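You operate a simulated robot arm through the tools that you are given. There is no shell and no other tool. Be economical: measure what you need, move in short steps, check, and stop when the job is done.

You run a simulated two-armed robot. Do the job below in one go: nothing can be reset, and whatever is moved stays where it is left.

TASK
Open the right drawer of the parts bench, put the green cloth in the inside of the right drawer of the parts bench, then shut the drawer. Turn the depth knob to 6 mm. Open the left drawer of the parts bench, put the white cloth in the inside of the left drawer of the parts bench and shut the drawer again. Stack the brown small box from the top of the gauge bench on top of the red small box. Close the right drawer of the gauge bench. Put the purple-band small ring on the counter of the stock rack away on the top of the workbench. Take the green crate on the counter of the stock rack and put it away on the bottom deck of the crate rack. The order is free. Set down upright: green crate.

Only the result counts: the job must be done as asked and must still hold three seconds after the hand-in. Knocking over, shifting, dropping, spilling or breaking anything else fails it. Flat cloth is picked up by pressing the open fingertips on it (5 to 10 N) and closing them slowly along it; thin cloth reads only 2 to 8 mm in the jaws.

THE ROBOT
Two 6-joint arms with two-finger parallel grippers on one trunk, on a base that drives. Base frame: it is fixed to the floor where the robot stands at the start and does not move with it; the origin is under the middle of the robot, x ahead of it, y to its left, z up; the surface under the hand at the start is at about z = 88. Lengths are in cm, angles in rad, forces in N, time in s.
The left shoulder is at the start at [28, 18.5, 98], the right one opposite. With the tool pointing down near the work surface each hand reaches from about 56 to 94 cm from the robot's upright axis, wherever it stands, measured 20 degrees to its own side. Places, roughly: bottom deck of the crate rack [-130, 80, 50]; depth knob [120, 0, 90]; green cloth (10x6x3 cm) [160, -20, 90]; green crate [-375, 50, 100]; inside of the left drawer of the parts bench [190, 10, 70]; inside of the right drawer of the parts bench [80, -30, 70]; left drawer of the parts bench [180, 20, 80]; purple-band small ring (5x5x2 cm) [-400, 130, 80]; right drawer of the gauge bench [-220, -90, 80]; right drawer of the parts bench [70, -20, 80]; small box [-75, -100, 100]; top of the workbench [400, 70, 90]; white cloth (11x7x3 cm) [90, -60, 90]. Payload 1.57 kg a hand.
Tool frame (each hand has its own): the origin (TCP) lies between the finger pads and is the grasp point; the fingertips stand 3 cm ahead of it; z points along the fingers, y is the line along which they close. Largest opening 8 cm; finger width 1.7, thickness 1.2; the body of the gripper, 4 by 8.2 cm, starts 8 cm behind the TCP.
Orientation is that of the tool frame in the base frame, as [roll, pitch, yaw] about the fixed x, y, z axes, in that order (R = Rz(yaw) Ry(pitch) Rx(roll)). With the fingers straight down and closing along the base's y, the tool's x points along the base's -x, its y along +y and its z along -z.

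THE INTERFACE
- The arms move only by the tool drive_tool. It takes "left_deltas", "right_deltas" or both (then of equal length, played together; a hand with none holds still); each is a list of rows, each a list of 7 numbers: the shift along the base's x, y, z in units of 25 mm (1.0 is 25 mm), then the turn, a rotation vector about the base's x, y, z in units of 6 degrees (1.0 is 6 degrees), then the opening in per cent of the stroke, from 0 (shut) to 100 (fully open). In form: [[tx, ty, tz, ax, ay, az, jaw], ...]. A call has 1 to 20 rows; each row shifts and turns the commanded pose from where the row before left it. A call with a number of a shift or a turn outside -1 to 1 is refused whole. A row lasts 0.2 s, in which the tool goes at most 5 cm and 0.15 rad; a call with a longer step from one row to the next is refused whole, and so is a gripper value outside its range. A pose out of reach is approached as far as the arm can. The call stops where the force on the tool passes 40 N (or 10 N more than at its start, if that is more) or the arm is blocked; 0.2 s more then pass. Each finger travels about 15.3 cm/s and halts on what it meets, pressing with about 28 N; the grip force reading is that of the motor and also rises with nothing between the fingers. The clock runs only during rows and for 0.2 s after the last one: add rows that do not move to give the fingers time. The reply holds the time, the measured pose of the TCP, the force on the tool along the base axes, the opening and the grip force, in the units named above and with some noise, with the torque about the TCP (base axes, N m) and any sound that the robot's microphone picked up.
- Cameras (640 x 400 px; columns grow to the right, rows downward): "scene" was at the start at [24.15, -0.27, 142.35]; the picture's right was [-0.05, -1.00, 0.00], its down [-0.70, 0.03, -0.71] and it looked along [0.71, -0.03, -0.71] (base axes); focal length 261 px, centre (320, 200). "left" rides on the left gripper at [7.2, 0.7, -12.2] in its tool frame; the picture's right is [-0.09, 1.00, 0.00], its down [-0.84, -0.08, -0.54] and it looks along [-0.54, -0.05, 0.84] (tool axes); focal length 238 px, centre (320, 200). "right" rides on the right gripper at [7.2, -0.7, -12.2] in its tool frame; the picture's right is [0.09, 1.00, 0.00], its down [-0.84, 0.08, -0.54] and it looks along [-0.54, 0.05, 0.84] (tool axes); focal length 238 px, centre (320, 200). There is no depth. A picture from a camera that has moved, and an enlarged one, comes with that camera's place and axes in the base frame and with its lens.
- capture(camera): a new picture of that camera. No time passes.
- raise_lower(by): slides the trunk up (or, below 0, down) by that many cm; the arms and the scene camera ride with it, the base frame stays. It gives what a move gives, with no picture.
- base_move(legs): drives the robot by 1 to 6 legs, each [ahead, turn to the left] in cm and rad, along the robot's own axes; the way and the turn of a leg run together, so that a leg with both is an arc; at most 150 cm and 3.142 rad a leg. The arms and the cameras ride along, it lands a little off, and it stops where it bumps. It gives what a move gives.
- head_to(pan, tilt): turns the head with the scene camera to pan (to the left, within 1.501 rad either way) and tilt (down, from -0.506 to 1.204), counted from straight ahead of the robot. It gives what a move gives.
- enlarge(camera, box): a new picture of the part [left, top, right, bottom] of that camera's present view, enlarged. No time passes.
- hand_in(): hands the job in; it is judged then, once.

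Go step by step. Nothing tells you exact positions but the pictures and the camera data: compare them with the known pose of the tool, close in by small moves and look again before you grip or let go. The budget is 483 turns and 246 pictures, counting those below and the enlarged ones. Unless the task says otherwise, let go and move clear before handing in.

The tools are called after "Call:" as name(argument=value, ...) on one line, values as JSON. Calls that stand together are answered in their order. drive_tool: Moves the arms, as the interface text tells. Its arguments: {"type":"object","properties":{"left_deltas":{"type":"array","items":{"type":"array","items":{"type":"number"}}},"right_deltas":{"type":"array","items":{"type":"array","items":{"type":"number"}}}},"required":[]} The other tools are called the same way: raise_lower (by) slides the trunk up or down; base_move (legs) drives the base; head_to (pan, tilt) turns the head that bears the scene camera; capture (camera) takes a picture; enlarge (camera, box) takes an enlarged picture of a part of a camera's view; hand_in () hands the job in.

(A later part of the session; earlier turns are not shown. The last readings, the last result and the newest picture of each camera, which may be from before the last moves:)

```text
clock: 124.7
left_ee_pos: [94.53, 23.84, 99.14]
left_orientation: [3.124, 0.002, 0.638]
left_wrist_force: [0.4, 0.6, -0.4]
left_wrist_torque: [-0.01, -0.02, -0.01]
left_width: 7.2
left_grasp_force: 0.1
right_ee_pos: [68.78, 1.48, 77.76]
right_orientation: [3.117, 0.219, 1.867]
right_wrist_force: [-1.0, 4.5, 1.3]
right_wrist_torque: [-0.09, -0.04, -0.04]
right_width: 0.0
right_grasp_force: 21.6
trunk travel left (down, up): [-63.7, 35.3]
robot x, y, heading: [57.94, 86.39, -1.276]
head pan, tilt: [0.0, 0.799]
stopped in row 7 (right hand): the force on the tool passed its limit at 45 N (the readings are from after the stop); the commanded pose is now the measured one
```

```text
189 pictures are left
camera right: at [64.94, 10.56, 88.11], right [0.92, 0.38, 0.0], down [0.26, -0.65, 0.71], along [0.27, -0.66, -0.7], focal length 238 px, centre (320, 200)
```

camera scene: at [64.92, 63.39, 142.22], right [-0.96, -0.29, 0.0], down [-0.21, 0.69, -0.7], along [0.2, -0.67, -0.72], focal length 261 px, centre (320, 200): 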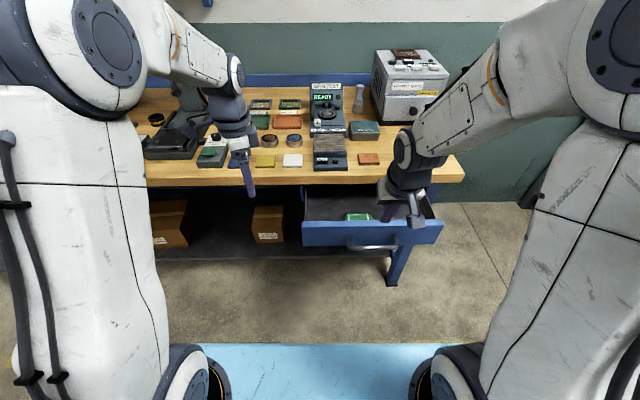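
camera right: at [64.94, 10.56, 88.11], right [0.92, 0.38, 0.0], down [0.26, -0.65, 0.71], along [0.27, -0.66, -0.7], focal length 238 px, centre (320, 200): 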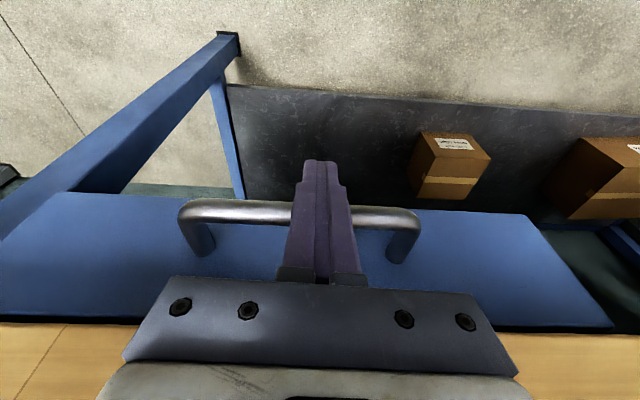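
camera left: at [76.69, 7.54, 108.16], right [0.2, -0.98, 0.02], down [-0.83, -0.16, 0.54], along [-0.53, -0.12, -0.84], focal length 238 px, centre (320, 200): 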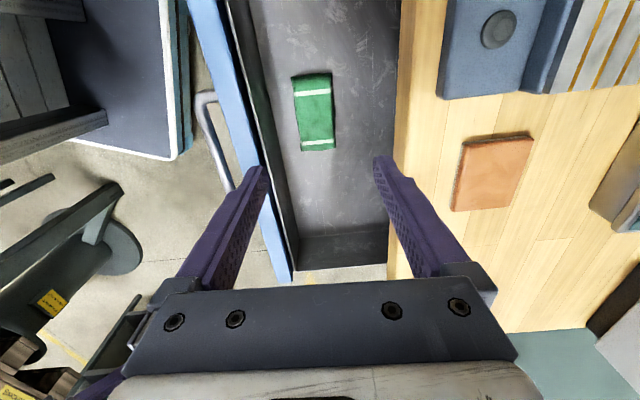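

The push stopped with 45 N, presumably shut. I'll back off and check against the edge.

Call:
drive_tool(right_deltas=[[-0.1, 0.33, 0, 0, 0, 0, 0], [-0.2, 0.66, 0, 0, 0, 0, 0], [-0.2, 0.66, 0, 0, 0, 0, 0], [-0.2, 0.66, 0.2, 0, 0, 0, 0], [-0.2, 0.66, 0.5, 0, 0, 0, 0], [-0.1, 0.66, 0.8, 0, 0, 0, 0], [0, 0.4, 0.9, 0, 0, 0, 0]])

Call:
capture(camera="right")

Call:
enlarge(camera="scene", box=[280, 140, 460, 260])

```text
clock: 126.3
left_ee_pos: [94.44, 23.86, 99.01]
left_orientation: [3.124, 0.001, 0.637]
left_wrist_force: [-1.0, -1.0, -0.4]
left_wrist_torque: [-0.02, 0.03, -0.03]
left_width: 7.2
left_grasp_force: 0.1
right_ee_pos: [66.11, 11.77, 83.68]
right_orientation: [3.119, 0.222, 1.866]
right_wrist_force: [-0.2, -0.2, -0.8]
right_wrist_torque: [0.03, -0.02, -0.01]
right_width: 0.03
right_grasp_force: 21.6
trunk travel left (down, up): [-63.7, 35.3]
robot x, y, heading: [57.98, 86.67, -1.281]
head pan, tilt: [0.0, 0.799]
```

```text
188 pictures are left
camera right: at [62.34, 20.79, 94.1], right [0.92, 0.38, 0.0], down [0.26, -0.65, 0.71], along [0.27, -0.66, -0.7], focal length 238 px, centre (320, 200)
```

right: 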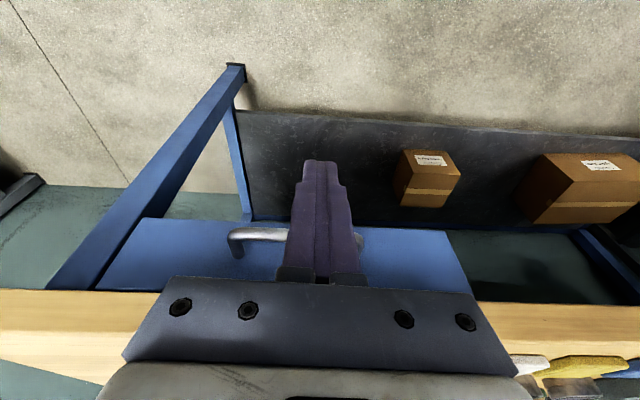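

```text
3.33 times, centred on (370, 200) of scene
camera zoom: at [64.9, 63.4, 138.41], right [-0.96, -0.29, 0.0], down [-0.21, 0.69, -0.7], along [0.2, -0.67, -0.72], focal length 869 px, centre (153, 200)
```

zoom: 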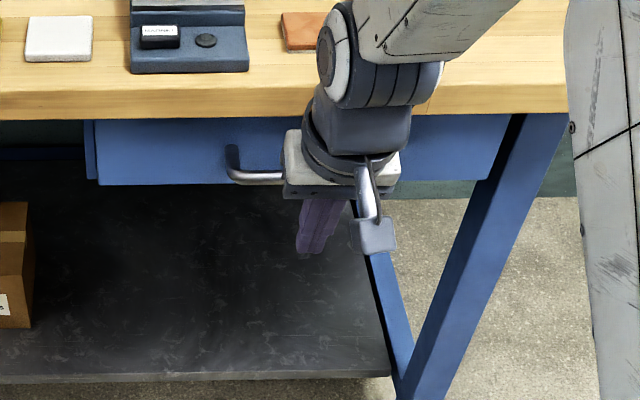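

The drawer panel is flush under the bench edge; I take it as shut. For the white cloth I'll use the right hand: raise everything, drive up to the bench with the cloth ahead-right, and look.

Call:
raise_lower(by=23.8)

Call:
drive_tool(right_deltas=[[0, 0.3, 0.9, 0.798, 0.241, 0, 100], [0, 0.3, 0.9, 0.798, 0.241, 0, 100], [0, 0.3, 0.9, 0.65, 0.2, 0, 100], [0, 0.3, 0.9, 0, 0, 0, 100], [0, 0.3, 0.9, 0, 0, 0, 100], [0, 0, 0.9, 0, 0, 0, 100], [0, 0, 0.9, 0, 0, 0, 100]])

Call:
base_move(legs=[[0, 0.19], [40, 0], [0, -0.19]])

Call:
capture(camera="scene")

Call:
capture(camera="right")

```text
clock: 128.7
left_ee_pos: [94.57, 23.74, 122.83]
left_orientation: [3.124, 0.003, 0.637]
left_wrist_force: [-0.2, 0.4, 1.7]
left_wrist_torque: [-0.03, -0.01, 0.03]
left_width: 7.21
left_grasp_force: 0.0
right_ee_pos: [66.16, 11.91, 107.49]
right_orientation: [3.118, 0.22, 1.867]
right_wrist_force: [0.8, 0.0, 0.5]
right_wrist_torque: [0.02, 0.01, 0.02]
right_width: 0.03
right_grasp_force: 21.6
trunk travel left (down, up): [-87.5, 11.5]
robot x, y, heading: [57.81, 86.21, -1.286]
head pan, tilt: [0.0, 0.799]
```

```text
clock: 130.3
left_ee_pos: [94.45, 23.85, 122.84]
left_orientation: [3.124, 0.003, 0.636]
left_wrist_force: [0.7, -0.5, 0.8]
left_wrist_torque: [0.0, -0.02, 0.02]
left_width: 7.19
left_grasp_force: 0.0
right_ee_pos: [65.97, 15.71, 123.16]
right_orientation: [3.117, -0.028, 1.867]
right_wrist_force: [-0.3, -0.6, -0.2]
right_wrist_torque: [0.02, 0.01, 0.0]
right_width: 7.97
right_grasp_force: 0.0
trunk travel left (down, up): [-87.5, 11.5]
robot x, y, heading: [58.01, 86.29, -1.279]
head pan, tilt: [0.0, 0.799]
```

```text
clock: 134.3
left_ee_pos: [113.1, -11.86, 122.77]
left_orientation: [3.123, 0.002, 0.634]
left_wrist_force: [-0.6, 0.9, 0.7]
left_wrist_torque: [-0.02, -0.03, -0.02]
left_width: 7.22
left_grasp_force: 0.1
right_ee_pos: [84.62, -19.96, 123.23]
right_orientation: [3.117, -0.027, 1.864]
right_wrist_force: [-1.0, 0.6, 0.5]
right_wrist_torque: [-0.02, -0.02, 0.01]
right_width: 7.99
right_grasp_force: 0.0
trunk travel left (down, up): [-87.5, 11.5]
robot x, y, heading: [76.66, 51.19, -1.278]
head pan, tilt: [0.0, 0.799]
```

```text
186 pictures are left
camera scene: at [83.47, 27.81, 162.22], right [-0.96, -0.29, 0.0], down [-0.21, 0.69, -0.7], along [0.2, -0.67, -0.72], focal length 261 px, centre (320, 200)
```

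scene: 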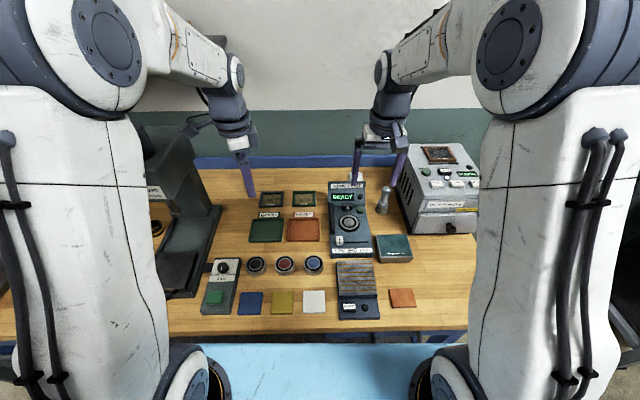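

```text
185 pictures are left
camera right: at [81.55, -13.72, 135.59], right [0.93, 0.38, 0.03], down [0.31, -0.8, 0.52], along [0.22, -0.47, -0.85], focal length 238 px, centre (320, 200)
```

right: 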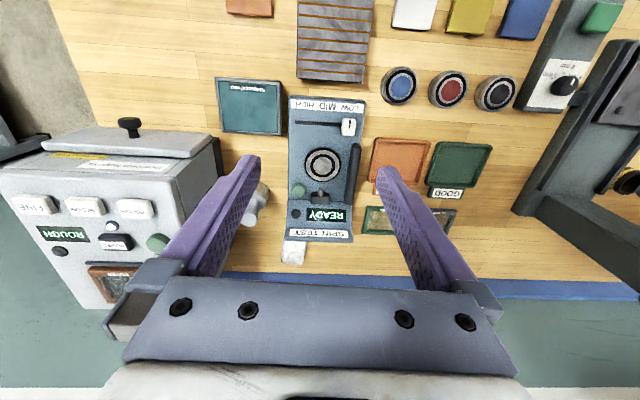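

The white cloth lies just behind the spin tester, partly hidden. I'll drive 10 cm closer (plate is above bench height, chassis passes under the bench) and stretch the right hand forward to look.

Call:
base_move(legs=[[10, 0]])

Call:
drive_tool(right_deltas=[[0.1, -0.5, 0, 0, 0, 0, 100], [0.1, -0.5, 0, 0, 0, 0, 100], [0.1, -0.5, 0, 0, 0, 0, 100], [0.1, -0.5, 0, 0, 0, 0, 100]])

Call:
capture(camera="right")

Call:
capture(camera="scene")

```text
clock: 135.4
left_ee_pos: [116.05, -21.43, 122.83]
left_orientation: [3.125, -0.001, 0.638]
left_wrist_force: [0.5, 0.0, -0.1]
left_wrist_torque: [-0.03, -0.03, 0.03]
left_width: 7.21
left_grasp_force: 0.0
right_ee_pos: [87.59, -29.59, 123.26]
right_orientation: [3.117, -0.025, 1.866]
right_wrist_force: [-0.3, 0.1, -1.1]
right_wrist_torque: [-0.03, 0.04, 0.03]
right_width: 8.0
right_grasp_force: 0.0
trunk travel left (down, up): [-87.5, 11.5]
robot x, y, heading: [79.28, 41.02, -1.281]
head pan, tilt: [0.0, 0.799]
```

```text
clock: 136.4
left_ee_pos: [116.12, -21.42, 122.68]
left_orientation: [3.123, 0.002, 0.638]
left_wrist_force: [0.0, 0.2, -0.5]
left_wrist_torque: [-0.01, -0.01, 0.02]
left_width: 7.22
left_grasp_force: 0.0
right_ee_pos: [88.5, -34.75, 123.15]
right_orientation: [3.118, -0.027, 1.865]
right_wrist_force: [0.0, 1.2, -0.1]
right_wrist_torque: [0.01, 0.01, 0.01]
right_width: 7.97
right_grasp_force: 0.0
trunk travel left (down, up): [-87.5, 11.5]
robot x, y, heading: [79.19, 41.36, -1.279]
head pan, tilt: [0.0, 0.799]
```

```text
184 pictures are left
camera right: at [85.56, -28.47, 135.53], right [0.93, 0.38, 0.03], down [0.31, -0.8, 0.52], along [0.22, -0.47, -0.85], focal length 238 px, centre (320, 200)
```

right: 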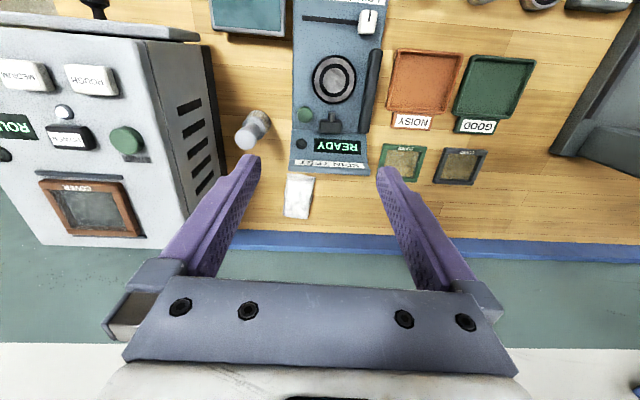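

```text
183 pictures are left
camera scene: at [86.42, 18.16, 162.22], right [-0.96, -0.29, 0.0], down [-0.21, 0.69, -0.7], along [0.2, -0.67, -0.72], focal length 261 px, centre (320, 200)
```

scene: 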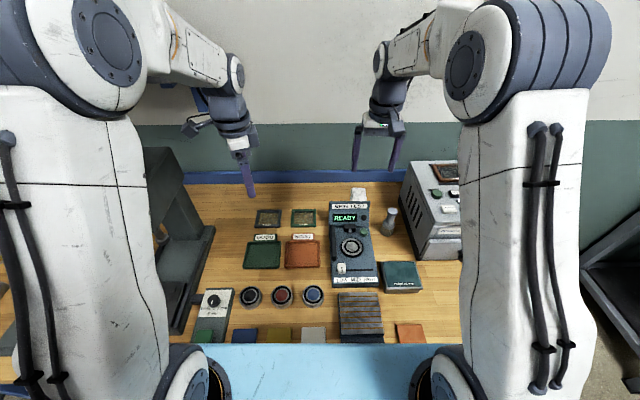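

The cloth is fully visible: centre about [92.4, -54.7], long side along the bench normal, and the tester's panel top is at z≈100 in front of it. I'll drive 4 cm more and bring the hand above it.

Call:
base_move(legs=[[4, 0]])

Call:
drive_tool(right_deltas=[[0.15, -0.9, -0.5, 0.2, 0.25, 0, 100], [0.15, -0.9, -0.5, 0, 0, 0, 100], [0.15, -0.9, -0.5, 0, 0, 0, 100], [0.15, -0.9, -0.5, 0, 0, 0, 100], [0.15, -0.9, -0.5, 0, 0, 0, 100], [0.1, -0.9, -0.5, 0, 0, 0, 100], [0, 0, -0.5, 0, 0, 0, 100], [0, 0, -0.5, 0, 0, 0, 100]])

Call:
capture(camera="right")

Call:
capture(camera="scene")

```text
clock: 137.3
left_ee_pos: [117.19, -25.26, 122.82]
left_orientation: [3.125, 0.002, 0.638]
left_wrist_force: [0.3, 0.3, -0.9]
left_wrist_torque: [0.01, -0.02, -0.02]
left_width: 7.23
left_grasp_force: 0.1
right_ee_pos: [89.71, -38.59, 123.11]
right_orientation: [3.117, -0.025, 1.865]
right_wrist_force: [-0.1, -0.2, 0.4]
right_wrist_torque: [-0.02, 0.0, -0.03]
right_width: 8.0
right_grasp_force: 0.0
trunk travel left (down, up): [-87.5, 11.5]
robot x, y, heading: [80.58, 37.41, -1.284]
head pan, tilt: [0.0, 0.799]
```

```text
clock: 139.1
left_ee_pos: [117.15, -25.3, 122.83]
left_orientation: [3.122, 0.003, 0.638]
left_wrist_force: [0.5, 1.2, -0.2]
left_wrist_torque: [-0.03, -0.04, -0.01]
left_width: 7.2
left_grasp_force: 0.0
right_ee_pos: [91.73, -51.58, 112.75]
right_orientation: [3.136, -0.054, 1.867]
right_wrist_force: [-0.2, -0.3, -0.1]
right_wrist_torque: [0.0, -0.01, 0.0]
right_width: 7.99
right_grasp_force: 0.0
right hand out of reach, approached as far as the arm can: row 6
trunk travel left (down, up): [-87.5, 11.5]
robot x, y, heading: [80.32, 37.22, -1.277]
head pan, tilt: [0.0, 0.799]
```

```text
182 pictures are left
camera right: at [89.03, -45.61, 125.43], right [0.93, 0.38, 0.01], down [0.32, -0.81, 0.5], along [0.2, -0.46, -0.87], focal length 238 px, centre (320, 200)
```

right: 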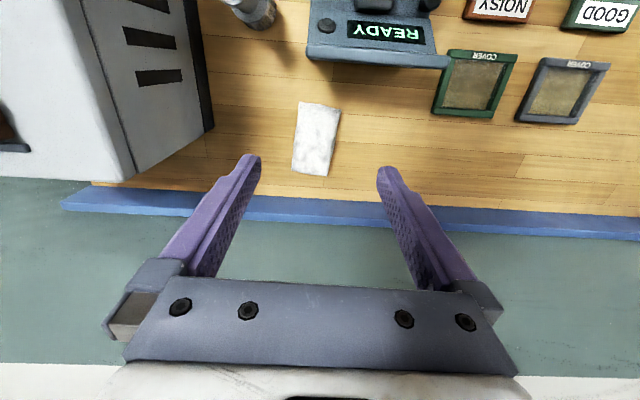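

```text
181 pictures are left
camera scene: at [87.59, 14.33, 162.22], right [-0.96, -0.29, 0.0], down [-0.21, 0.69, -0.7], along [0.2, -0.67, -0.72], focal length 261 px, centre (320, 200)
```

scene: 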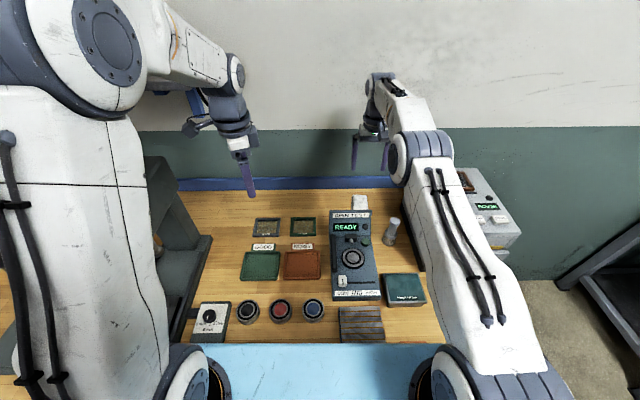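

Cloth centre is about [92.5, -55], turned about 6° from my jaws. I'll correct the yaw and tilt, descend, and creep forward.

Call:
drive_tool(right_deltas=[[0, 0, -0.7, -0.3, -0.1, -0.33, 100], [0, 0, -0.7, -0.3, -0.1, -0.33, 100], [0, -0.1, -0.7, -0.3, -0.1, -0.34, 100], [0.05, -0.3, -0.7, 0, 0, 0, 100], [0.05, -0.3, -0.7, 0, 0, 0, 100], [0.02, -0.1, -0.7, 0, 0, 0, 100], [0, 0, 0, 0, 0, 0, 100]])

Call:
capture(camera="right")

```text
clock: 140.7
left_ee_pos: [117.22, -25.17, 122.71]
left_orientation: [3.126, 0.002, 0.637]
left_wrist_force: [0.8, 0.6, 0.3]
left_wrist_torque: [0.0, -0.01, 0.02]
left_width: 7.19
left_grasp_force: 0.1
right_ee_pos: [92.26, -53.44, 102.57]
right_orientation: [3.126, 0.046, 1.762]
right_wrist_force: [-0.4, -0.1, 0.3]
right_wrist_torque: [-0.01, -0.02, 0.01]
right_width: 8.0
right_grasp_force: 0.0
trunk travel left (down, up): [-87.5, 11.5]
robot x, y, heading: [80.75, 37.06, -1.273]
head pan, tilt: [0.0, 0.799]
```

```text
180 pictures are left
camera right: at [89.87, -46.13, 114.47], right [0.96, 0.28, 0.01], down [0.22, -0.78, 0.58], along [0.17, -0.55, -0.81], focal length 238 px, centre (320, 200)
```

right: 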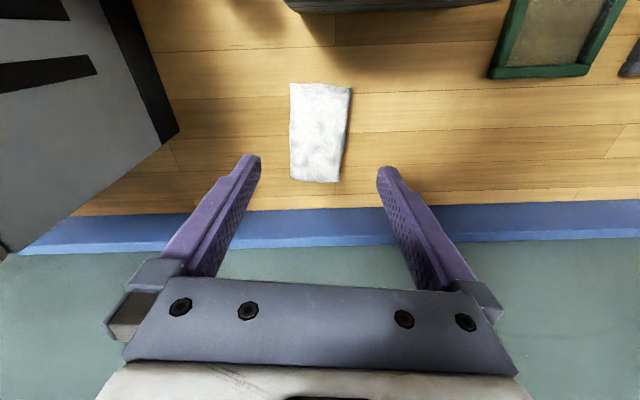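

Well aligned. I'll descend to just above the table.

Call:
drive_tool(right_deltas=[[0.02, 0, -0.8, 0, 0, 0, 100], [0.02, 0, -0.8, 0, 0, 0, 100], [0, 0, -0.8, 0, 0, 0, 100], [0, 0, -0.8, 0, 0, 0, 100], [0, 0, -0.6, 0, 0, 0, 100], [0, 0, -0.5, 0, 0, 0, 100], [0, 0, -0.15, 0, 0, 0, 100], [0, 0, 0, 0, 0, 0, 100]])

Call:
capture(camera="right")

```text
clock: 142.5
left_ee_pos: [117.09, -25.26, 122.77]
left_orientation: [3.124, 0.002, 0.637]
left_wrist_force: [-0.8, -0.1, -0.5]
left_wrist_torque: [-0.01, -0.01, 0.03]
left_width: 7.22
left_grasp_force: 0.1
right_ee_pos: [91.92, -53.19, 91.51]
right_orientation: [3.126, 0.044, 1.761]
right_wrist_force: [0.0, 1.0, -0.1]
right_wrist_torque: [-0.01, -0.02, -0.03]
right_width: 8.0
right_grasp_force: 0.0
right hand out of reach, approached as far as the arm can: row 6
trunk travel left (down, up): [-87.5, 11.5]
robot x, y, heading: [80.8, 37.07, -1.28]
head pan, tilt: [0.0, 0.799]
```

```text
179 pictures are left
camera right: at [89.59, -45.72, 103.46], right [0.96, 0.28, 0.01], down [0.22, -0.78, 0.58], along [0.17, -0.55, -0.81], focal length 238 px, centre (320, 200)
```

right: 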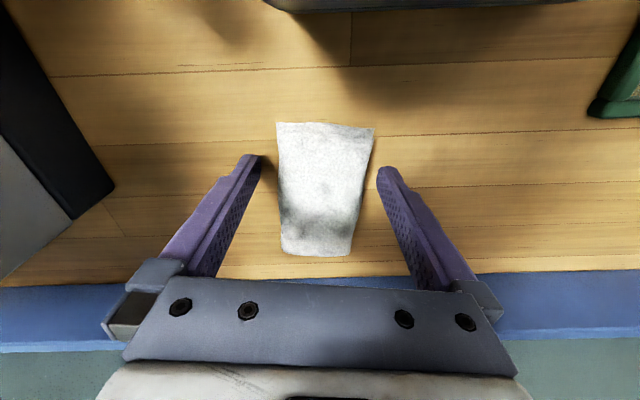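

The fingers straddle it. I'll touch down lightly and close slowly.

Call:
drive_tool(right_deltas=[[0, 0, -0.1, 0, 0, 0, 100], [0, 0, -0.06, 0, 0, 0, 100], [0, 0, 0, 0, 0, 0, 90], [0, 0, 0, 0, 0, 0, 80], [0, 0, 0, 0, 0, 0, 70], [0, 0, 0, 0, 0, 0, 60], [0, 0, 0, 0, 0, 0, 50], [0, 0, 0, 0, 0, 0, 40], [0, 0, 0, 0, 0, 0, 20], [0, 0, 0, 0, 0, 0, 0], [0, 0, 0, 0, 0, 0, 0]])

Call:
capture(camera="right")

```text
clock: 144.9
left_ee_pos: [117.2, -25.26, 122.9]
left_orientation: [3.123, 0.002, 0.635]
left_wrist_force: [-0.5, -0.9, 0.4]
left_wrist_torque: [0.0, -0.03, -0.03]
left_width: 7.17
left_grasp_force: 0.1
right_ee_pos: [92.0, -53.04, 91.49]
right_orientation: [3.128, 0.046, 1.761]
right_wrist_force: [-0.8, 0.1, 0.5]
right_wrist_torque: [-0.01, 0.04, -0.01]
right_width: 6.37
right_grasp_force: 27.8
right hand out of reach, approached as far as the arm can: row 1
trunk travel left (down, up): [-87.5, 11.5]
robot x, y, heading: [80.68, 37.29, -1.281]
head pan, tilt: [0.0, 0.799]
```

```text
178 pictures are left
camera right: at [89.6, -45.68, 103.29], right [0.96, 0.28, 0.01], down [0.22, -0.78, 0.58], along [0.17, -0.55, -0.81], focal length 238 px, centre (320, 200)
```

right: 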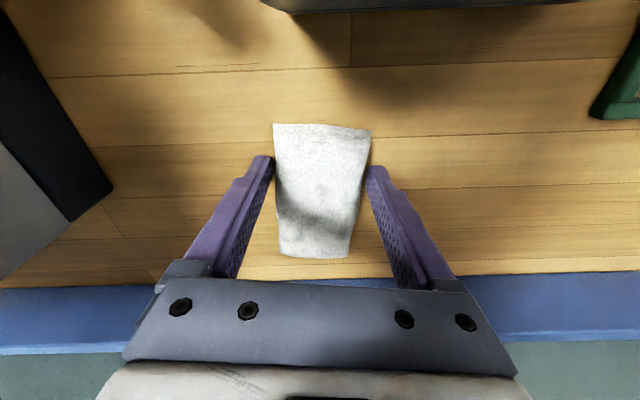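

Gripped at 6.4 cm. I'll lift it straight up above the tester's panel.

Call:
drive_tool(right_deltas=[[0, 0, 0.4, 0, 0, 0, 0], [0, 0, 0.5, 0, 0, 0, 0], [0, 0.05, 0.8, 0, 0, 0, 0], [0, 0.05, 0.8, 0, 0, 0, 0], [0, 0.05, 0.8, 0, 0, 0, 0], [0, 0.05, 0.8, 0, 0, 0, 0], [0, 0.05, 0.8, 0, 0, 0, 0], [-0.03, 0.1, 0.8, 0, 0, 0, 0], [-0.03, 0.2, 0.8, 0, 0, 0, 0], [-0.03, 0.2, 0.8, 0, 0, 0, 0], [-0.05, 0.2, 0.8, 0, 0, 0, 0]])

Call:
capture(camera="right")

```text
clock: 147.3
left_ee_pos: [117.33, -25.24, 122.93]
left_orientation: [3.125, 0.002, 0.638]
left_wrist_force: [0.3, 0.3, 1.2]
left_wrist_torque: [0.0, 0.03, 0.01]
left_width: 7.2
left_grasp_force: 0.1
right_ee_pos: [92.67, -53.7, 111.7]
right_orientation: [3.128, 0.043, 1.761]
right_wrist_force: [0.4, 0.2, -0.5]
right_wrist_torque: [0.01, -0.01, 0.04]
right_width: 6.39
right_grasp_force: 27.6
right hand out of reach, approached as far as the arm can: row 3, 4, 6, 7, 8, 9, 10
trunk travel left (down, up): [-87.5, 11.5]
robot x, y, heading: [80.69, 37.27, -1.278]
head pan, tilt: [0.0, 0.799]
```

```text
177 pictures are left
camera right: at [90.39, -46.47, 123.59], right [0.96, 0.28, 0.01], down [0.22, -0.79, 0.58], along [0.17, -0.55, -0.82], focal length 238 px, centre (320, 200)
```

right: 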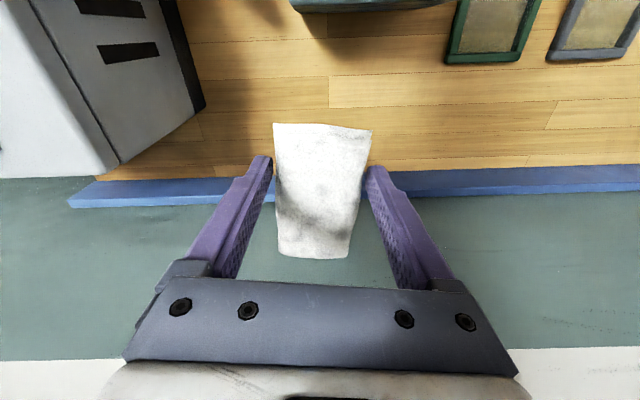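

White cloth is held. I'll back out along the normal, then draw the right hand in before turning.

Call:
base_move(legs=[[-36, 0]])

Call:
drive_tool(right_deltas=[[-0.26, 0.9, 0.2, 0, 0, 0, 0], [-0.26, 0.9, 0.2, 0, 0, 0, 0], [-0.26, 0.9, 0.2, 0, 0, 0, 0], [-0.26, 0.9, 0.2, 0, 0, 0, 0], [-0.26, 0.9, 0, 0, 0, 0, 0], [-0.26, 0.9, 0, 0, 0, 0, 0], [-0.26, 0.9, 0, 0, 0, 0, 0], [-0.26, 0.9, 0, 0, 0, 0, 0], [-0.26, 0.9, 0, 0, 0, 0, 0], [-0.26, 0.9, 0, 0, 0, 0, 0], [-0.26, 0.9, 0, 0, 0, 0, 0]])

Call:
capture(camera="scene")

```text
clock: 149.6
left_ee_pos: [107.4, 9.63, 122.75]
left_orientation: [3.124, 0.003, 0.648]
left_wrist_force: [-0.2, 0.2, 0.9]
left_wrist_torque: [0.01, 0.02, 0.0]
left_width: 7.2
left_grasp_force: 0.2
right_ee_pos: [83.22, -19.2, 111.64]
right_orientation: [3.128, 0.042, 1.773]
right_wrist_force: [0.1, -0.4, -0.2]
right_wrist_torque: [0.03, 0.01, -0.04]
right_width: 6.42
right_grasp_force: 28.1
trunk travel left (down, up): [-87.5, 11.5]
robot x, y, heading: [69.77, 71.99, -1.263]
head pan, tilt: [0.0, 0.799]
```

```text
clock: 152.0
left_ee_pos: [107.24, 9.72, 122.91]
left_orientation: [3.125, 0.002, 0.649]
left_wrist_force: [-0.5, -0.6, -0.2]
left_wrist_torque: [0.03, -0.02, -0.01]
left_width: 7.2
left_grasp_force: 0.1
right_ee_pos: [83.63, -18.78, 113.44]
right_orientation: [3.13, 0.041, 1.773]
right_wrist_force: [0.5, -0.1, -0.1]
right_wrist_torque: [0.0, 0.02, -0.01]
right_width: 6.4
right_grasp_force: 28.0
right hand out of reach, approached as far as the arm can: row 1, 2, 3, 4, 5, 6, 7, 8, 9, 10, 11
trunk travel left (down, up): [-87.5, 11.5]
robot x, y, heading: [69.96, 71.54, -1.267]
head pan, tilt: [0.0, 0.799]
```

```text
176 pictures are left
camera scene: at [77.18, 48.94, 162.22], right [-0.95, -0.3, 0.0], down [-0.22, 0.68, -0.7], along [0.21, -0.66, -0.72], focal length 261 px, centre (320, 200)
```

scene: 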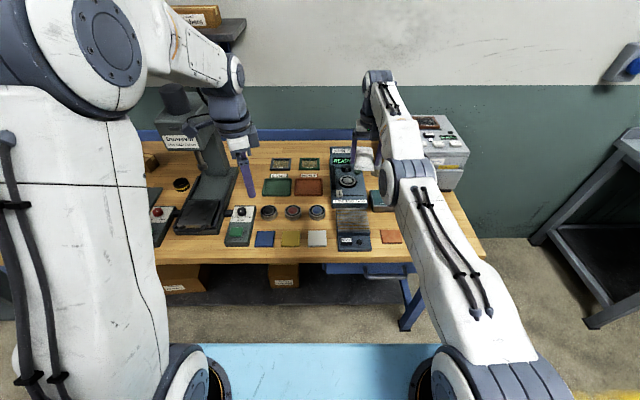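

The right arm didn't follow; it seems stuck at full stretch. I'll try a small null row, then a different direction.

Call:
drive_tool(right_deltas=[[0, 0, 0, 0, 0, 0, 0], [0, 0, -0.3, 0, 0, 0, 0], [0, 0, -0.3, 0, 0, 0, 0]])

```text
clock: 152.8
left_ee_pos: [107.38, 9.69, 122.77]
left_orientation: [3.124, 0.003, 0.649]
left_wrist_force: [0.7, -0.3, -0.4]
left_wrist_torque: [0.01, 0.0, 0.01]
left_width: 7.2
left_grasp_force: 0.0
right_ee_pos: [83.65, -18.95, 111.86]
right_orientation: [3.128, 0.04, 1.774]
right_wrist_force: [0.6, -0.5, -0.7]
right_wrist_torque: [0.01, 0.02, 0.01]
right_width: 6.4
right_grasp_force: 28.2
trunk travel left (down, up): [-87.5, 11.5]
robot x, y, heading: [70.51, 71.75, -1.263]
head pan, tilt: [0.0, 0.799]
```

Call:
drive_tool(right_deltas=[[0, 0, -0.5, 0, 0, 0, 0], [0, 0.1, -0.5, 0, 0, 0, 0], [-0.03, 0.1, 0, 0, 0, 0, 0], [-0.05, 0.2, 0, 0, 0, 0, 0], [-0.1, 0.4, 0, 0, 0, 0, 0]])

```text
clock: 154.0
left_ee_pos: [107.25, 9.76, 122.81]
left_orientation: [3.123, 0.003, 0.648]
left_wrist_force: [0.6, -0.1, -0.7]
left_wrist_torque: [-0.01, 0.01, 0.01]
left_width: 7.18
left_grasp_force: 0.0
right_ee_pos: [83.69, -19.12, 109.45]
right_orientation: [3.129, 0.04, 1.774]
right_wrist_force: [0.6, -0.3, -0.4]
right_wrist_torque: [0.02, 0.0, 0.0]
right_width: 6.36
right_grasp_force: 28.2
right hand out of reach, approached as far as the arm can: row 2, 4, 5
trunk travel left (down, up): [-87.5, 11.5]
robot x, y, heading: [70.03, 71.34, -1.266]
head pan, tilt: [0.0, 0.799]
```

The elbow appears to be at its straight singularity. I'll try very small steps inward.

Call:
drive_tool(right_deltas=[[-0.015, 0.05, 0, 0, 0, 0, 0], [-0.015, 0.05, 0, 0, 0, 0, 0], [-0.015, 0.05, 0, 0, 0, 0, 0], [-0.015, 0.05, 0, 0, 0, 0, 0], [-0.015, 0.05, 0, 0, 0, 0, 0], [-0.015, 0.05, 0, 0, 0, 0, 0], [-0.015, 0.05, 0, 0, 0, 0, 0], [-0.015, 0.05, 0, 0, 0, 0, 0], [-0.03, 0.1, 0, 0, 0, 0, 0], [-0.03, 0.1, 0, 0, 0, 0, 0], [-0.03, 0.1, 0, 0, 0, 0, 0], [-0.03, 0.1, 0, 0, 0, 0, 0], [-0.03, 0.1, 0, 0, 0, 0, 0], [-0.03, 0.1, 0, 0, 0, 0, 0]])

```text
clock: 157.0
left_ee_pos: [107.32, 9.84, 122.83]
left_orientation: [3.123, 0.003, 0.651]
left_wrist_force: [0.5, -0.1, 0.0]
left_wrist_torque: [-0.01, 0.03, 0.0]
left_width: 7.21
left_grasp_force: 0.0
right_ee_pos: [84.1, -18.96, 109.72]
right_orientation: [3.129, 0.04, 1.773]
right_wrist_force: [-0.3, 0.7, -1.0]
right_wrist_torque: [0.02, -0.01, 0.03]
right_width: 6.36
right_grasp_force: 27.8
right hand out of reach, approached as far as the arm can: row 3, 6, 9, 10, 11, 13
trunk travel left (down, up): [-87.5, 11.5]
robot x, y, heading: [70.27, 71.69, -1.268]
head pan, tilt: [0.0, 0.799]
```

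Call:
drive_tool(right_deltas=[[-0.8, 0.6, -0.6, 0, 0, 0, 0], [-0.8, 0.6, -0.6, 0, 0, 0, 0], [-0.8, 0.6, -0.6, 0, 0, 0, 0], [-0.8, 0.6, 0, 0, 0, 0, 0]])

```text
clock: 158.0
left_ee_pos: [107.3, 9.61, 122.81]
left_orientation: [3.125, 0.004, 0.649]
left_wrist_force: [0.4, 0.7, 0.3]
left_wrist_torque: [0.0, 0.01, 0.01]
left_width: 7.23
left_grasp_force: 0.0
right_ee_pos: [78.59, -21.05, 105.14]
right_orientation: [3.128, 0.044, 1.775]
right_wrist_force: [-0.3, 0.2, 0.2]
right_wrist_torque: [0.02, 0.01, 0.0]
right_width: 6.39
right_grasp_force: 27.9
right hand out of reach, approached as far as the arm can: row 1, 2, 3, 4
trunk travel left (down, up): [-87.5, 11.5]
robot x, y, heading: [69.99, 72.1, -1.268]
head pan, tilt: [0.0, 0.799]
```

Call:
drive_tool(right_deltas=[[0.25, -0.9, 0.2, 0, 0, 0, 0], [0.25, -0.9, 0.2, 0, 0, 0, 0], [0.25, -0.9, 0.2, 0, 0, 0, 0], [-0.25, 0.9, 0, 0, 0, 0, 0], [-0.25, 0.9, 0, 0, 0, 0, 0], [-0.25, 0.9, 0, 0, 0, 0, 0], [-0.25, 0.9, 0, 0, 0, 0, 0], [-0.25, 0.9, 0, 0, 0, 0, 0], [-0.25, 0.9, 0, 0, 0, 0, 0]])

Call:
head_to(pan=-0.5, tilt=0.6)

Call:
capture(camera="scene")

```text
clock: 160.0
left_ee_pos: [107.25, 9.73, 122.83]
left_orientation: [3.122, 0.001, 0.649]
left_wrist_force: [-0.2, 0.6, 0.1]
left_wrist_torque: [-0.02, 0.02, 0.01]
left_width: 7.2
left_grasp_force: 0.1
right_ee_pos: [78.5, -20.95, 106.31]
right_orientation: [3.127, 0.04, 1.773]
right_wrist_force: [-0.2, 0.5, 0.0]
right_wrist_torque: [0.01, 0.02, -0.01]
right_width: 6.37
right_grasp_force: 27.5
right hand out of reach, approached as far as the arm can: row 1, 2, 3, 4, 5, 6, 7, 8, 9
trunk travel left (down, up): [-87.5, 11.5]
robot x, y, heading: [69.92, 71.72, -1.268]
head pan, tilt: [0.0, 0.799]
```

```text
clock: 161.0
left_ee_pos: [107.35, 9.85, 122.85]
left_orientation: [3.124, 0.001, 0.65]
left_wrist_force: [-0.4, 0.2, 0.8]
left_wrist_torque: [-0.01, 0.03, -0.01]
left_width: 7.18
left_grasp_force: 0.1
right_ee_pos: [78.62, -21.01, 106.2]
right_orientation: [3.127, 0.038, 1.774]
right_wrist_force: [0.7, 0.4, -0.3]
right_wrist_torque: [-0.02, 0.0, 0.0]
right_width: 6.36
right_grasp_force: 27.9
trunk travel left (down, up): [-87.5, 11.5]
robot x, y, heading: [69.5, 71.78, -1.26]
head pan, tilt: [-0.499, 0.6]
```

```text
175 pictures are left
camera scene: at [73.06, 47.96, 163.9], right [-0.98, 0.19, 0.0], down [0.11, 0.55, -0.82], along [-0.16, -0.81, -0.57], focal length 261 px, centre (320, 200)
```

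scene: 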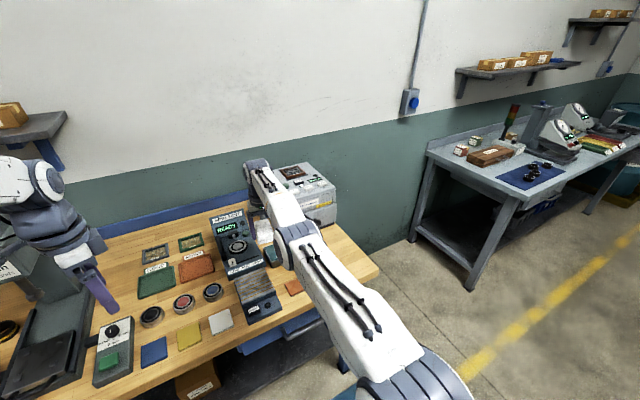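

The arm is truly straight. Tilting the tool tips-forward should unlock the elbow, since pitch is shared among its joints. Let me try that.

Call:
drive_tool(right_deltas=[[0, 0, 0, -0.9, -0.3, 0, 0], [0, 0, 0, -0.9, -0.3, 0, 0], [0, 0, 0, -0.9, -0.3, 0, 0], [-0.15, 0.5, 0, 0, 0, 0, 0], [-0.25, 0.9, 0, 0, 0, 0, 0]])

```text
clock: 162.2
left_ee_pos: [107.31, 9.67, 122.83]
left_orientation: [3.123, 0.002, 0.649]
left_wrist_force: [-0.1, 0.2, -0.3]
left_wrist_torque: [0.03, -0.01, 0.01]
left_width: 7.19
left_grasp_force: 0.1
right_ee_pos: [80.29, -27.26, 106.1]
right_orientation: [3.091, 0.338, 1.765]
right_wrist_force: [-0.2, 0.3, -0.2]
right_wrist_torque: [0.0, -0.01, 0.02]
right_width: 6.38
right_grasp_force: 28.2
right hand out of reach, approached as far as the arm can: row 1, 2, 3, 4, 5
trunk travel left (down, up): [-87.5, 11.5]
robot x, y, heading: [70.17, 71.99, -1.264]
head pan, tilt: [-0.499, 0.6]
```

Call:
drive_tool(right_deltas=[[-0.29, 0.96, 0, 0.8, 0.25, 0, 0], [-0.29, 0.96, 0, 0.8, 0.25, 0, 0], [-0.29, 0.96, 0, 0.8, 0.25, 0, 0], [-0.29, 0.96, 0, 0.8, 0.25, 0, 0], [-0.29, 0.96, 0, 0.4, 0.12, 0, 0], [-0.29, 0.96, 0, 0, 0, 0, 0]])

```text
clock: 163.6
left_ee_pos: [107.36, 9.59, 122.88]
left_orientation: [3.123, 0.0, 0.649]
left_wrist_force: [-0.4, -0.1, -0.3]
left_wrist_torque: [-0.01, -0.02, 0.03]
left_width: 7.23
left_grasp_force: 0.1
right_ee_pos: [77.82, -18.91, 106.04]
right_orientation: [3.132, -0.058, 1.772]
right_wrist_force: [0.2, -0.7, -1.5]
right_wrist_torque: [0.01, 0.0, 0.01]
right_width: 6.38
right_grasp_force: 28.1
right hand out of reach, approached as far as the arm can: row 1, 2, 3, 4, 5, 6
trunk travel left (down, up): [-87.5, 11.5]
robot x, y, heading: [69.98, 71.86, -1.263]
head pan, tilt: [-0.499, 0.6]
```

The elbow still will not bend. I'll turn right into the free aisle so there's open space under that hand, and then try larger moves.

Call:
base_move(legs=[[0, -1.3]])

Call:
drive_tool(right_deltas=[[0, 0, -1, 0, 0, 0, 0], [0, 0, -1, 0, 0, 0, 0], [0, 0, -1, 0, 0, 0, 0], [0, 0, -1, 0, 0, 0, 0], [0, 0, -1, 0, 0, 0, 0], [0, 0, -1, 0, 0, 0, 0], [0, 0, -1, 0, 0, 0, 0], [0, 0, -1, 0, 0, 0, 0], [0, 0, -1, 0, 0, 0, 0], [0, 0, -1, 0, 0, 0, 0]])

```text
clock: 167.2
left_ee_pos: [20.69, 18.68, 122.83]
left_orientation: [3.126, 0.002, -0.642]
left_wrist_force: [1.0, -0.1, -0.2]
left_wrist_torque: [-0.01, 0.0, -0.02]
left_width: 7.18
left_grasp_force: 0.0
right_ee_pos: [-14.95, 39.04, 106.16]
right_orientation: [3.132, -0.058, 0.482]
right_wrist_force: [-0.2, 0.0, -1.6]
right_wrist_torque: [0.01, 0.0, -0.01]
right_width: 6.4
right_grasp_force: 28.3
trunk travel left (down, up): [-87.5, 11.5]
robot x, y, heading: [69.69, 71.98, -2.552]
head pan, tilt: [-0.499, 0.6]
```

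```text
clock: 169.3
left_ee_pos: [20.59, 18.66, 122.85]
left_orientation: [3.123, 0.003, -0.641]
left_wrist_force: [0.7, -0.3, 1.0]
left_wrist_torque: [-0.01, -0.01, 0.0]
left_width: 7.23
left_grasp_force: 0.0
right_ee_pos: [-11.37, 41.48, 82.25]
right_orientation: [3.131, -0.057, 0.482]
right_wrist_force: [-0.5, 0.0, -0.3]
right_wrist_torque: [0.0, 0.0, -0.01]
right_width: 6.4
right_grasp_force: 27.9
right hand out of reach, approached as far as the arm can: row 5, 7, 8, 9, 10
trunk travel left (down, up): [-87.5, 11.5]
robot x, y, heading: [69.97, 71.59, -2.556]
head pan, tilt: [-0.499, 0.6]
```

Call:
drive_tool(right_deltas=[[0.8, 0.53, 0, 0, 0, 0, 0], [0.8, 0.53, 0, 0, 0, 0, 0], [0.8, 0.53, 0.5, 0, 0, 0, 0], [0.8, 0.53, 1, 0, 0, 0, 0], [0.8, 0.53, 1, 0, 0, 0, 0]])

```text
clock: 170.6
left_ee_pos: [20.54, 18.64, 122.8]
left_orientation: [3.124, 0.002, -0.641]
left_wrist_force: [-0.4, -0.8, -0.5]
left_wrist_torque: [0.02, 0.01, 0.03]
left_width: 7.19
left_grasp_force: 0.0
right_ee_pos: [-1.48, 47.86, 88.74]
right_orientation: [3.133, -0.055, 0.48]
right_wrist_force: [0.8, -0.3, 0.0]
right_wrist_torque: [-0.02, -0.03, 0.01]
right_width: 6.36
right_grasp_force: 27.6
trunk travel left (down, up): [-87.5, 11.5]
robot x, y, heading: [69.8, 71.95, -2.555]
head pan, tilt: [-0.499, 0.6]
```

The elbow is free again. I'll bring the right hand to a compact carrying pose and then drive to an oblique spot before the left drawer.

Call:
drive_tool(right_deltas=[[0.6, 0.4, 0.9, 0, 0, 0, 0], [0.6, 0.4, 0.9, 0, 0, 0, 0], [0.6, 0.4, 0.9, 0, 0, 0, 0], [0.6, 0.4, 0.9, 0, 0, 0, 0], [0.4, 0.27, 0.9, 0, 0, 0, 0], [0, 0, 0.9, 0, 0, 0, 0], [0, 0, 0.9, 0, 0, 0, 0], [0, 0, 0.9, 0, 0, 0, 0]])

Call:
base_move(legs=[[0, 2.59], [36, 0], [0, -0.79]])

Call:
head_to(pan=0.2, tilt=0.8)

Call:
capture(camera="scene")

```text
clock: 172.3
left_ee_pos: [20.68, 18.65, 122.76]
left_orientation: [3.124, 0.002, -0.639]
left_wrist_force: [-0.3, -0.4, -0.7]
left_wrist_torque: [0.05, 0.0, 0.03]
left_width: 7.21
left_grasp_force: 0.1
right_ee_pos: [5.56, 52.37, 106.56]
right_orientation: [3.133, -0.057, 0.483]
right_wrist_force: [0.3, -0.1, 0.1]
right_wrist_torque: [-0.02, -0.02, 0.01]
right_width: 6.39
right_grasp_force: 28.3
trunk travel left (down, up): [-87.5, 11.5]
robot x, y, heading: [70.07, 72.32, -2.552]
head pan, tilt: [-0.499, 0.6]
```

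```text
clock: 182.8
left_ee_pos: [168.23, 33.9, 122.96]
left_orientation: [3.124, 0.0, 1.131]
left_wrist_force: [0.0, -0.3, -0.3]
left_wrist_torque: [-0.03, 0.01, 0.01]
left_width: 7.2
left_grasp_force: 0.0
right_ee_pos: [138.05, 12.62, 106.41]
right_orientation: [3.132, -0.059, 2.249]
right_wrist_force: [-0.6, 0.8, -0.2]
right_wrist_torque: [-0.02, -0.01, 0.01]
right_width: 6.37
right_grasp_force: 28.5
trunk travel left (down, up): [-87.5, 11.5]
robot x, y, heading: [106.81, 71.7, -0.787]
head pan, tilt: [-0.499, 0.6]
```

```text
clock: 183.9
left_ee_pos: [168.19, 33.87, 122.73]
left_orientation: [3.125, 0.003, 1.128]
left_wrist_force: [0.5, -0.5, -0.7]
left_wrist_torque: [-0.02, 0.02, 0.01]
left_width: 7.21
left_grasp_force: 0.2
right_ee_pos: [138.04, 12.53, 106.58]
right_orientation: [3.132, -0.058, 2.252]
right_wrist_force: [-0.1, -0.4, -0.7]
right_wrist_torque: [0.03, 0.01, -0.01]
right_width: 6.37
right_grasp_force: 28.0
trunk travel left (down, up): [-87.5, 11.5]
robot x, y, heading: [106.46, 71.79, -0.788]
head pan, tilt: [0.201, 0.799]
```

```text
174 pictures are left
camera scene: at [124.45, 56.1, 162.22], right [-0.56, -0.83, 0.0], down [-0.6, 0.4, -0.7], along [0.58, -0.39, -0.72], focal length 261 px, centre (320, 200)
```

scene: 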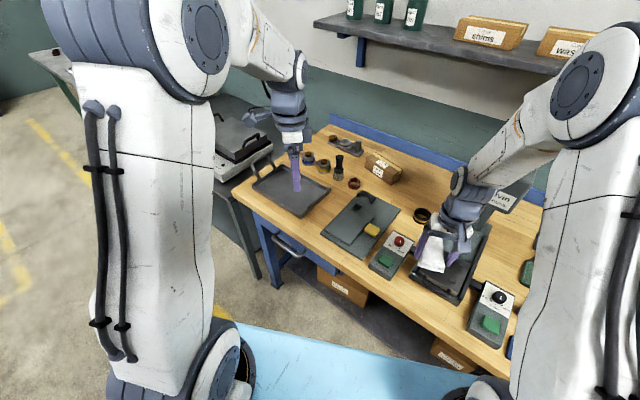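

The left handle is at about [180.3, 33.6, 77.6], as expected. I'll lift the right hand, lower the trunk, and orient the left hand for the handle.

Call:
drive_tool(right_deltas=[[0, 0.2, 0.9, 0, 0, 0, 0], [0, 0.2, 0.9, 0, 0, 0, 0], [0, 0.2, 0.9, 0, 0, 0, 0], [0, 0.2, 0.9, 0, 0, 0, 0], [0, 0, 0.9, 0, 0, 0, 0], [0, 0, 0.9, 0, 0, 0, 0], [0, 0, 0.9, 0, 0, 0, 0]])

Call:
raise_lower(by=-20)

Call:
drive_tool(left_deltas=[[0.3, 0.5, 0, 0, 0, -0.996, 36], [0.3, 0.5, 0, 0, 0, -0.996, 36], [0.3, 0.5, 0, 0, 0, -0.996, 36], [0.3, 0.5, 0, 0, 0, -0.996, 36], [0.3, 0.5, 0, 0, 0, -0.996, 36], [0.3, 0.5, 0, 0, 0, -0.996, 36], [0.3, 0.5, 0, 0, 0, -0.996, 36], [0.3, 0.5, 0, 0, 0, -0.996, 36], [0.26, -0.27, -0.9, -0.911, -0.276, 0, 36], [0.26, -0.27, -0.9, -0.911, -0.276, 0, 36], [0.26, -0.27, -0.9, -0.911, -0.276, 0, 36], [0.26, -0.27, -0.9, -0.911, -0.276, 0, 36], [0.26, -0.27, -0.9, -0.911, -0.276, 0, 36], [0.26, -0.27, -0.9, -0.911, -0.276, 0, 36], [0.26, -0.27, -0.9, -0.911, -0.276, 0, 36]])

Call:
capture(camera="left")

Call:
capture(camera="scene")

```text
clock: 185.5
left_ee_pos: [168.16, 33.92, 122.82]
left_orientation: [3.124, 0.001, 1.129]
left_wrist_force: [-0.3, 0.8, 0.0]
left_wrist_torque: [-0.04, 0.02, 0.0]
left_width: 7.18
left_grasp_force: 0.1
right_ee_pos: [138.11, 14.64, 122.37]
right_orientation: [3.132, -0.057, 2.25]
right_wrist_force: [0.6, 0.3, 0.0]
right_wrist_torque: [0.0, -0.01, 0.02]
right_width: 6.41
right_grasp_force: 28.2
trunk travel left (down, up): [-87.5, 11.5]
robot x, y, heading: [106.2, 71.72, -0.794]
head pan, tilt: [0.201, 0.799]
```

```text
clock: 187.6
left_ee_pos: [168.19, 34.06, 102.79]
left_orientation: [3.125, 0.001, 1.129]
left_wrist_force: [-0.8, 0.0, -0.5]
left_wrist_torque: [0.0, 0.0, -0.01]
left_width: 7.18
left_grasp_force: 0.1
right_ee_pos: [138.09, 14.66, 102.29]
right_orientation: [3.132, -0.058, 2.251]
right_wrist_force: [0.2, 0.5, -0.6]
right_wrist_torque: [0.01, -0.03, -0.01]
right_width: 6.41
right_grasp_force: 28.0
trunk travel left (down, up): [-67.5, 31.5]
robot x, y, heading: [106.34, 71.68, -0.792]
head pan, tilt: [0.201, 0.799]
```

```text
clock: 190.8
left_ee_pos: [184.82, 28.01, 99.79]
left_orientation: [2.465, 0.011, 0.304]
left_wrist_force: [0.6, 1.3, -0.8]
left_wrist_torque: [0.01, 0.03, 0.0]
left_width: 2.89
left_grasp_force: 0.1
left hand out of reach, approached as far as the arm can: row 12, 13, 14, 15
right_ee_pos: [138.21, 14.68, 102.42]
right_orientation: [3.134, -0.058, 2.249]
right_wrist_force: [0.9, -0.2, -0.3]
right_wrist_torque: [-0.03, -0.02, 0.0]
right_width: 6.36
right_grasp_force: 27.8
trunk travel left (down, up): [-67.5, 31.5]
robot x, y, heading: [105.97, 71.82, -0.788]
head pan, tilt: [0.201, 0.799]
```

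```text
173 pictures are left
camera left: at [189.47, 36.93, 109.76], right [0.15, -0.77, 0.63], down [-0.91, 0.13, 0.38], along [-0.38, -0.63, -0.68], focal length 238 px, centre (320, 200)
```

left: 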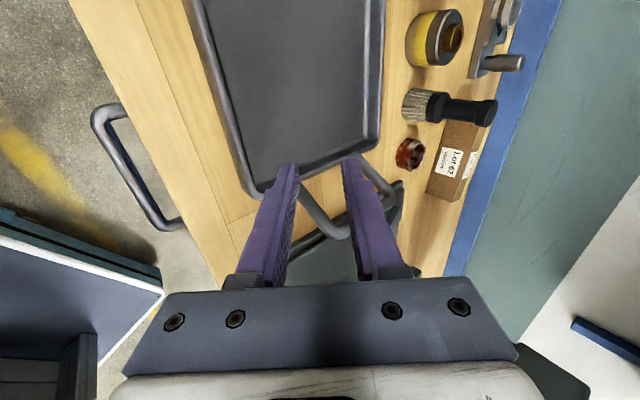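

```text
172 pictures are left
camera scene: at [124.46, 56.12, 142.22], right [-0.55, -0.83, 0.0], down [-0.6, 0.4, -0.7], along [0.58, -0.39, -0.72], focal length 261 px, centre (320, 200)
```

scene: 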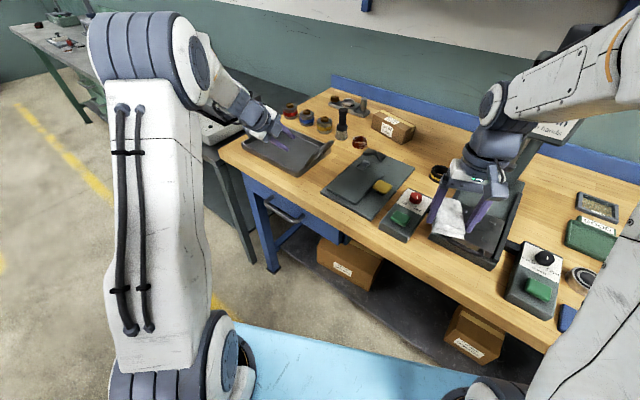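

The left wrist hits its limit in that flip; the hand stopped above the tray without touching anything. I'll untilt, retreat, and rotate the hand the other way round.

Call:
drive_tool(left_deltas=[[-0.1, 0.3, 0.5, 0.911, 0.276, 0, 36], [-0.1, 0.3, 0.5, 0.911, 0.276, 0, 36], [-0.2, 0.5, 0.3, 0.911, 0.276, 0, 36], [-0.3, 0.5, 0.2, 0.911, 0.276, 0, 36], [-0.3, 0.5, 0, 0.911, 0.276, 0, 36], [-0.3, 0.5, 0, 0.911, 0.276, 0, 36], [-0.3, 0.5, 0, 0.8, 0.24, 0, 36]])

```text
clock: 192.4
left_ee_pos: [180.64, 35.68, 103.79]
left_orientation: [3.113, 0.001, 0.294]
left_wrist_force: [-1.4, 0.1, 0.5]
left_wrist_torque: [0.0, -0.02, -0.01]
left_width: 2.9
left_grasp_force: 0.0
right_ee_pos: [138.05, 14.65, 102.33]
right_orientation: [3.133, -0.057, 2.251]
right_wrist_force: [0.2, 0.4, -0.4]
right_wrist_torque: [0.03, 0.03, 0.02]
right_width: 6.4
right_grasp_force: 27.4
trunk travel left (down, up): [-67.5, 31.5]
robot x, y, heading: [106.48, 71.69, -0.789]
head pan, tilt: [0.201, 0.799]
```

Call:
drive_tool(left_deltas=[[-0.03, 0.1, 0, 0, 0, 1, 36], [-0.03, 0.1, 0, 0, 0, 1, 36], [-0.03, 0.1, 0, 0, 0, 1, 36], [-0.03, 0.1, 0, 0, 0, 1, 36], [-0.03, 0.1, 0, 0, 0, 1, 36], [-0.03, 0.1, 0, 0, 0, 1, 36], [-0.03, 0.1, 0, 0, 0, 1, 36], [-0.03, 0.1, 0, 0, 0, 1, 36], [-0.03, 0.1, 0, 0, 0, 1, 36], [-0.03, 0.1, 0, 0, 0, 1, 36], [-0.03, 0.1, 0, 0, 0, 1, 36], [-0.03, 0.1, 0, 0, 0, 1, 36], [-0.03, 0.1, 0, 0, 0, 1, 36], [-0.03, 0.1, 0, 0, 0, 1, 36], [-0.03, 0.1, 0, 0, 0, 1, 36], [-0.03, 0.1, 0, 0, 0, 1, 36], [-0.03, 0.1, 0, 0, 0, 1, 36], [-0.03, 0.1, 0, 0, 0, 1, 36], [-0.03, 0.1, 0, 0, 0, 1, 36], [-0.03, 0.1, 0, 0, 0, 1, 36]])

Call:
drive_tool(left_deltas=[[0, 0, 0, 0, 0, 1, 36], [0, 0, 0, 0, 0, 1, 36], [0, 0, 0, 0, 0, 1, 36], [0, 0, 0, 0, 0, 1, 36], [0, 0, 0, 0, 0, 1, 36], [0, 0, 0, 0, 0, 1, 36], [0, 0, 0, 0, 0, 1, 36], [0, 0, 0, 0, 0, 1, 36], [0, 0, 0, 0, 0, 1, 36], [0, 0, 0, 0, 0, 1, 36], [0, 0, -0.5, -0.911, -0.276, 0, 36], [0, 0, -0.5, -0.911, -0.276, 0, 36], [0, 0, -0.5, -0.911, -0.276, 0, 36], [0, 0, -0.5, -0.911, -0.276, 0, 36], [0, 0, -0.5, -0.911, -0.276, 0, 36], [0, 0, -0.5, -0.911, -0.276, 0, 36], [0, 0, -0.5, -0.911, -0.276, 0, 36]])

Call:
capture(camera="left")

```text
clock: 196.6
left_ee_pos: [178.89, 40.79, 103.87]
left_orientation: [3.112, 0.001, 2.391]
left_wrist_force: [-0.3, 0.6, -0.4]
left_wrist_torque: [-0.03, 0.01, -0.01]
left_width: 2.86
left_grasp_force: 0.0
right_ee_pos: [138.15, 14.6, 102.37]
right_orientation: [3.133, -0.057, 2.251]
right_wrist_force: [-0.5, 0.4, -0.8]
right_wrist_torque: [0.04, 0.06, 0.0]
right_width: 6.38
right_grasp_force: 27.4
trunk travel left (down, up): [-67.5, 31.5]
robot x, y, heading: [106.33, 71.85, -0.787]
head pan, tilt: [0.201, 0.799]
```

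```text
clock: 200.2
left_ee_pos: [178.93, 40.85, 95.09]
left_orientation: [-2.474, 0.003, -2.848]
left_wrist_force: [-0.6, 0.1, 0.2]
left_wrist_torque: [0.02, 0.01, 0.05]
left_width: 2.88
left_grasp_force: 0.1
right_ee_pos: [138.07, 14.69, 102.31]
right_orientation: [3.134, -0.056, 2.25]
right_wrist_force: [-0.4, -0.7, -0.8]
right_wrist_torque: [0.01, 0.01, 0.0]
right_width: 6.35
right_grasp_force: 28.0
trunk travel left (down, up): [-67.5, 31.5]
robot x, y, heading: [106.81, 72.32, -0.786]
head pan, tilt: [0.201, 0.799]
```

```text
171 pictures are left
camera left: at [169.49, 46.42, 104.32], right [-0.14, 0.77, -0.62], down [0.72, 0.51, 0.48], along [0.68, -0.38, -0.63], focal length 238 px, centre (320, 200)
```

left: 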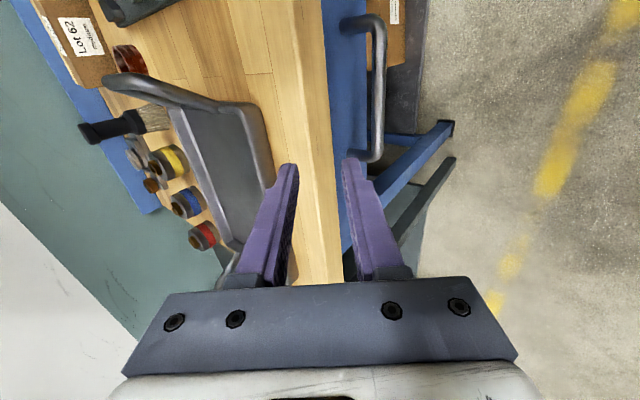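

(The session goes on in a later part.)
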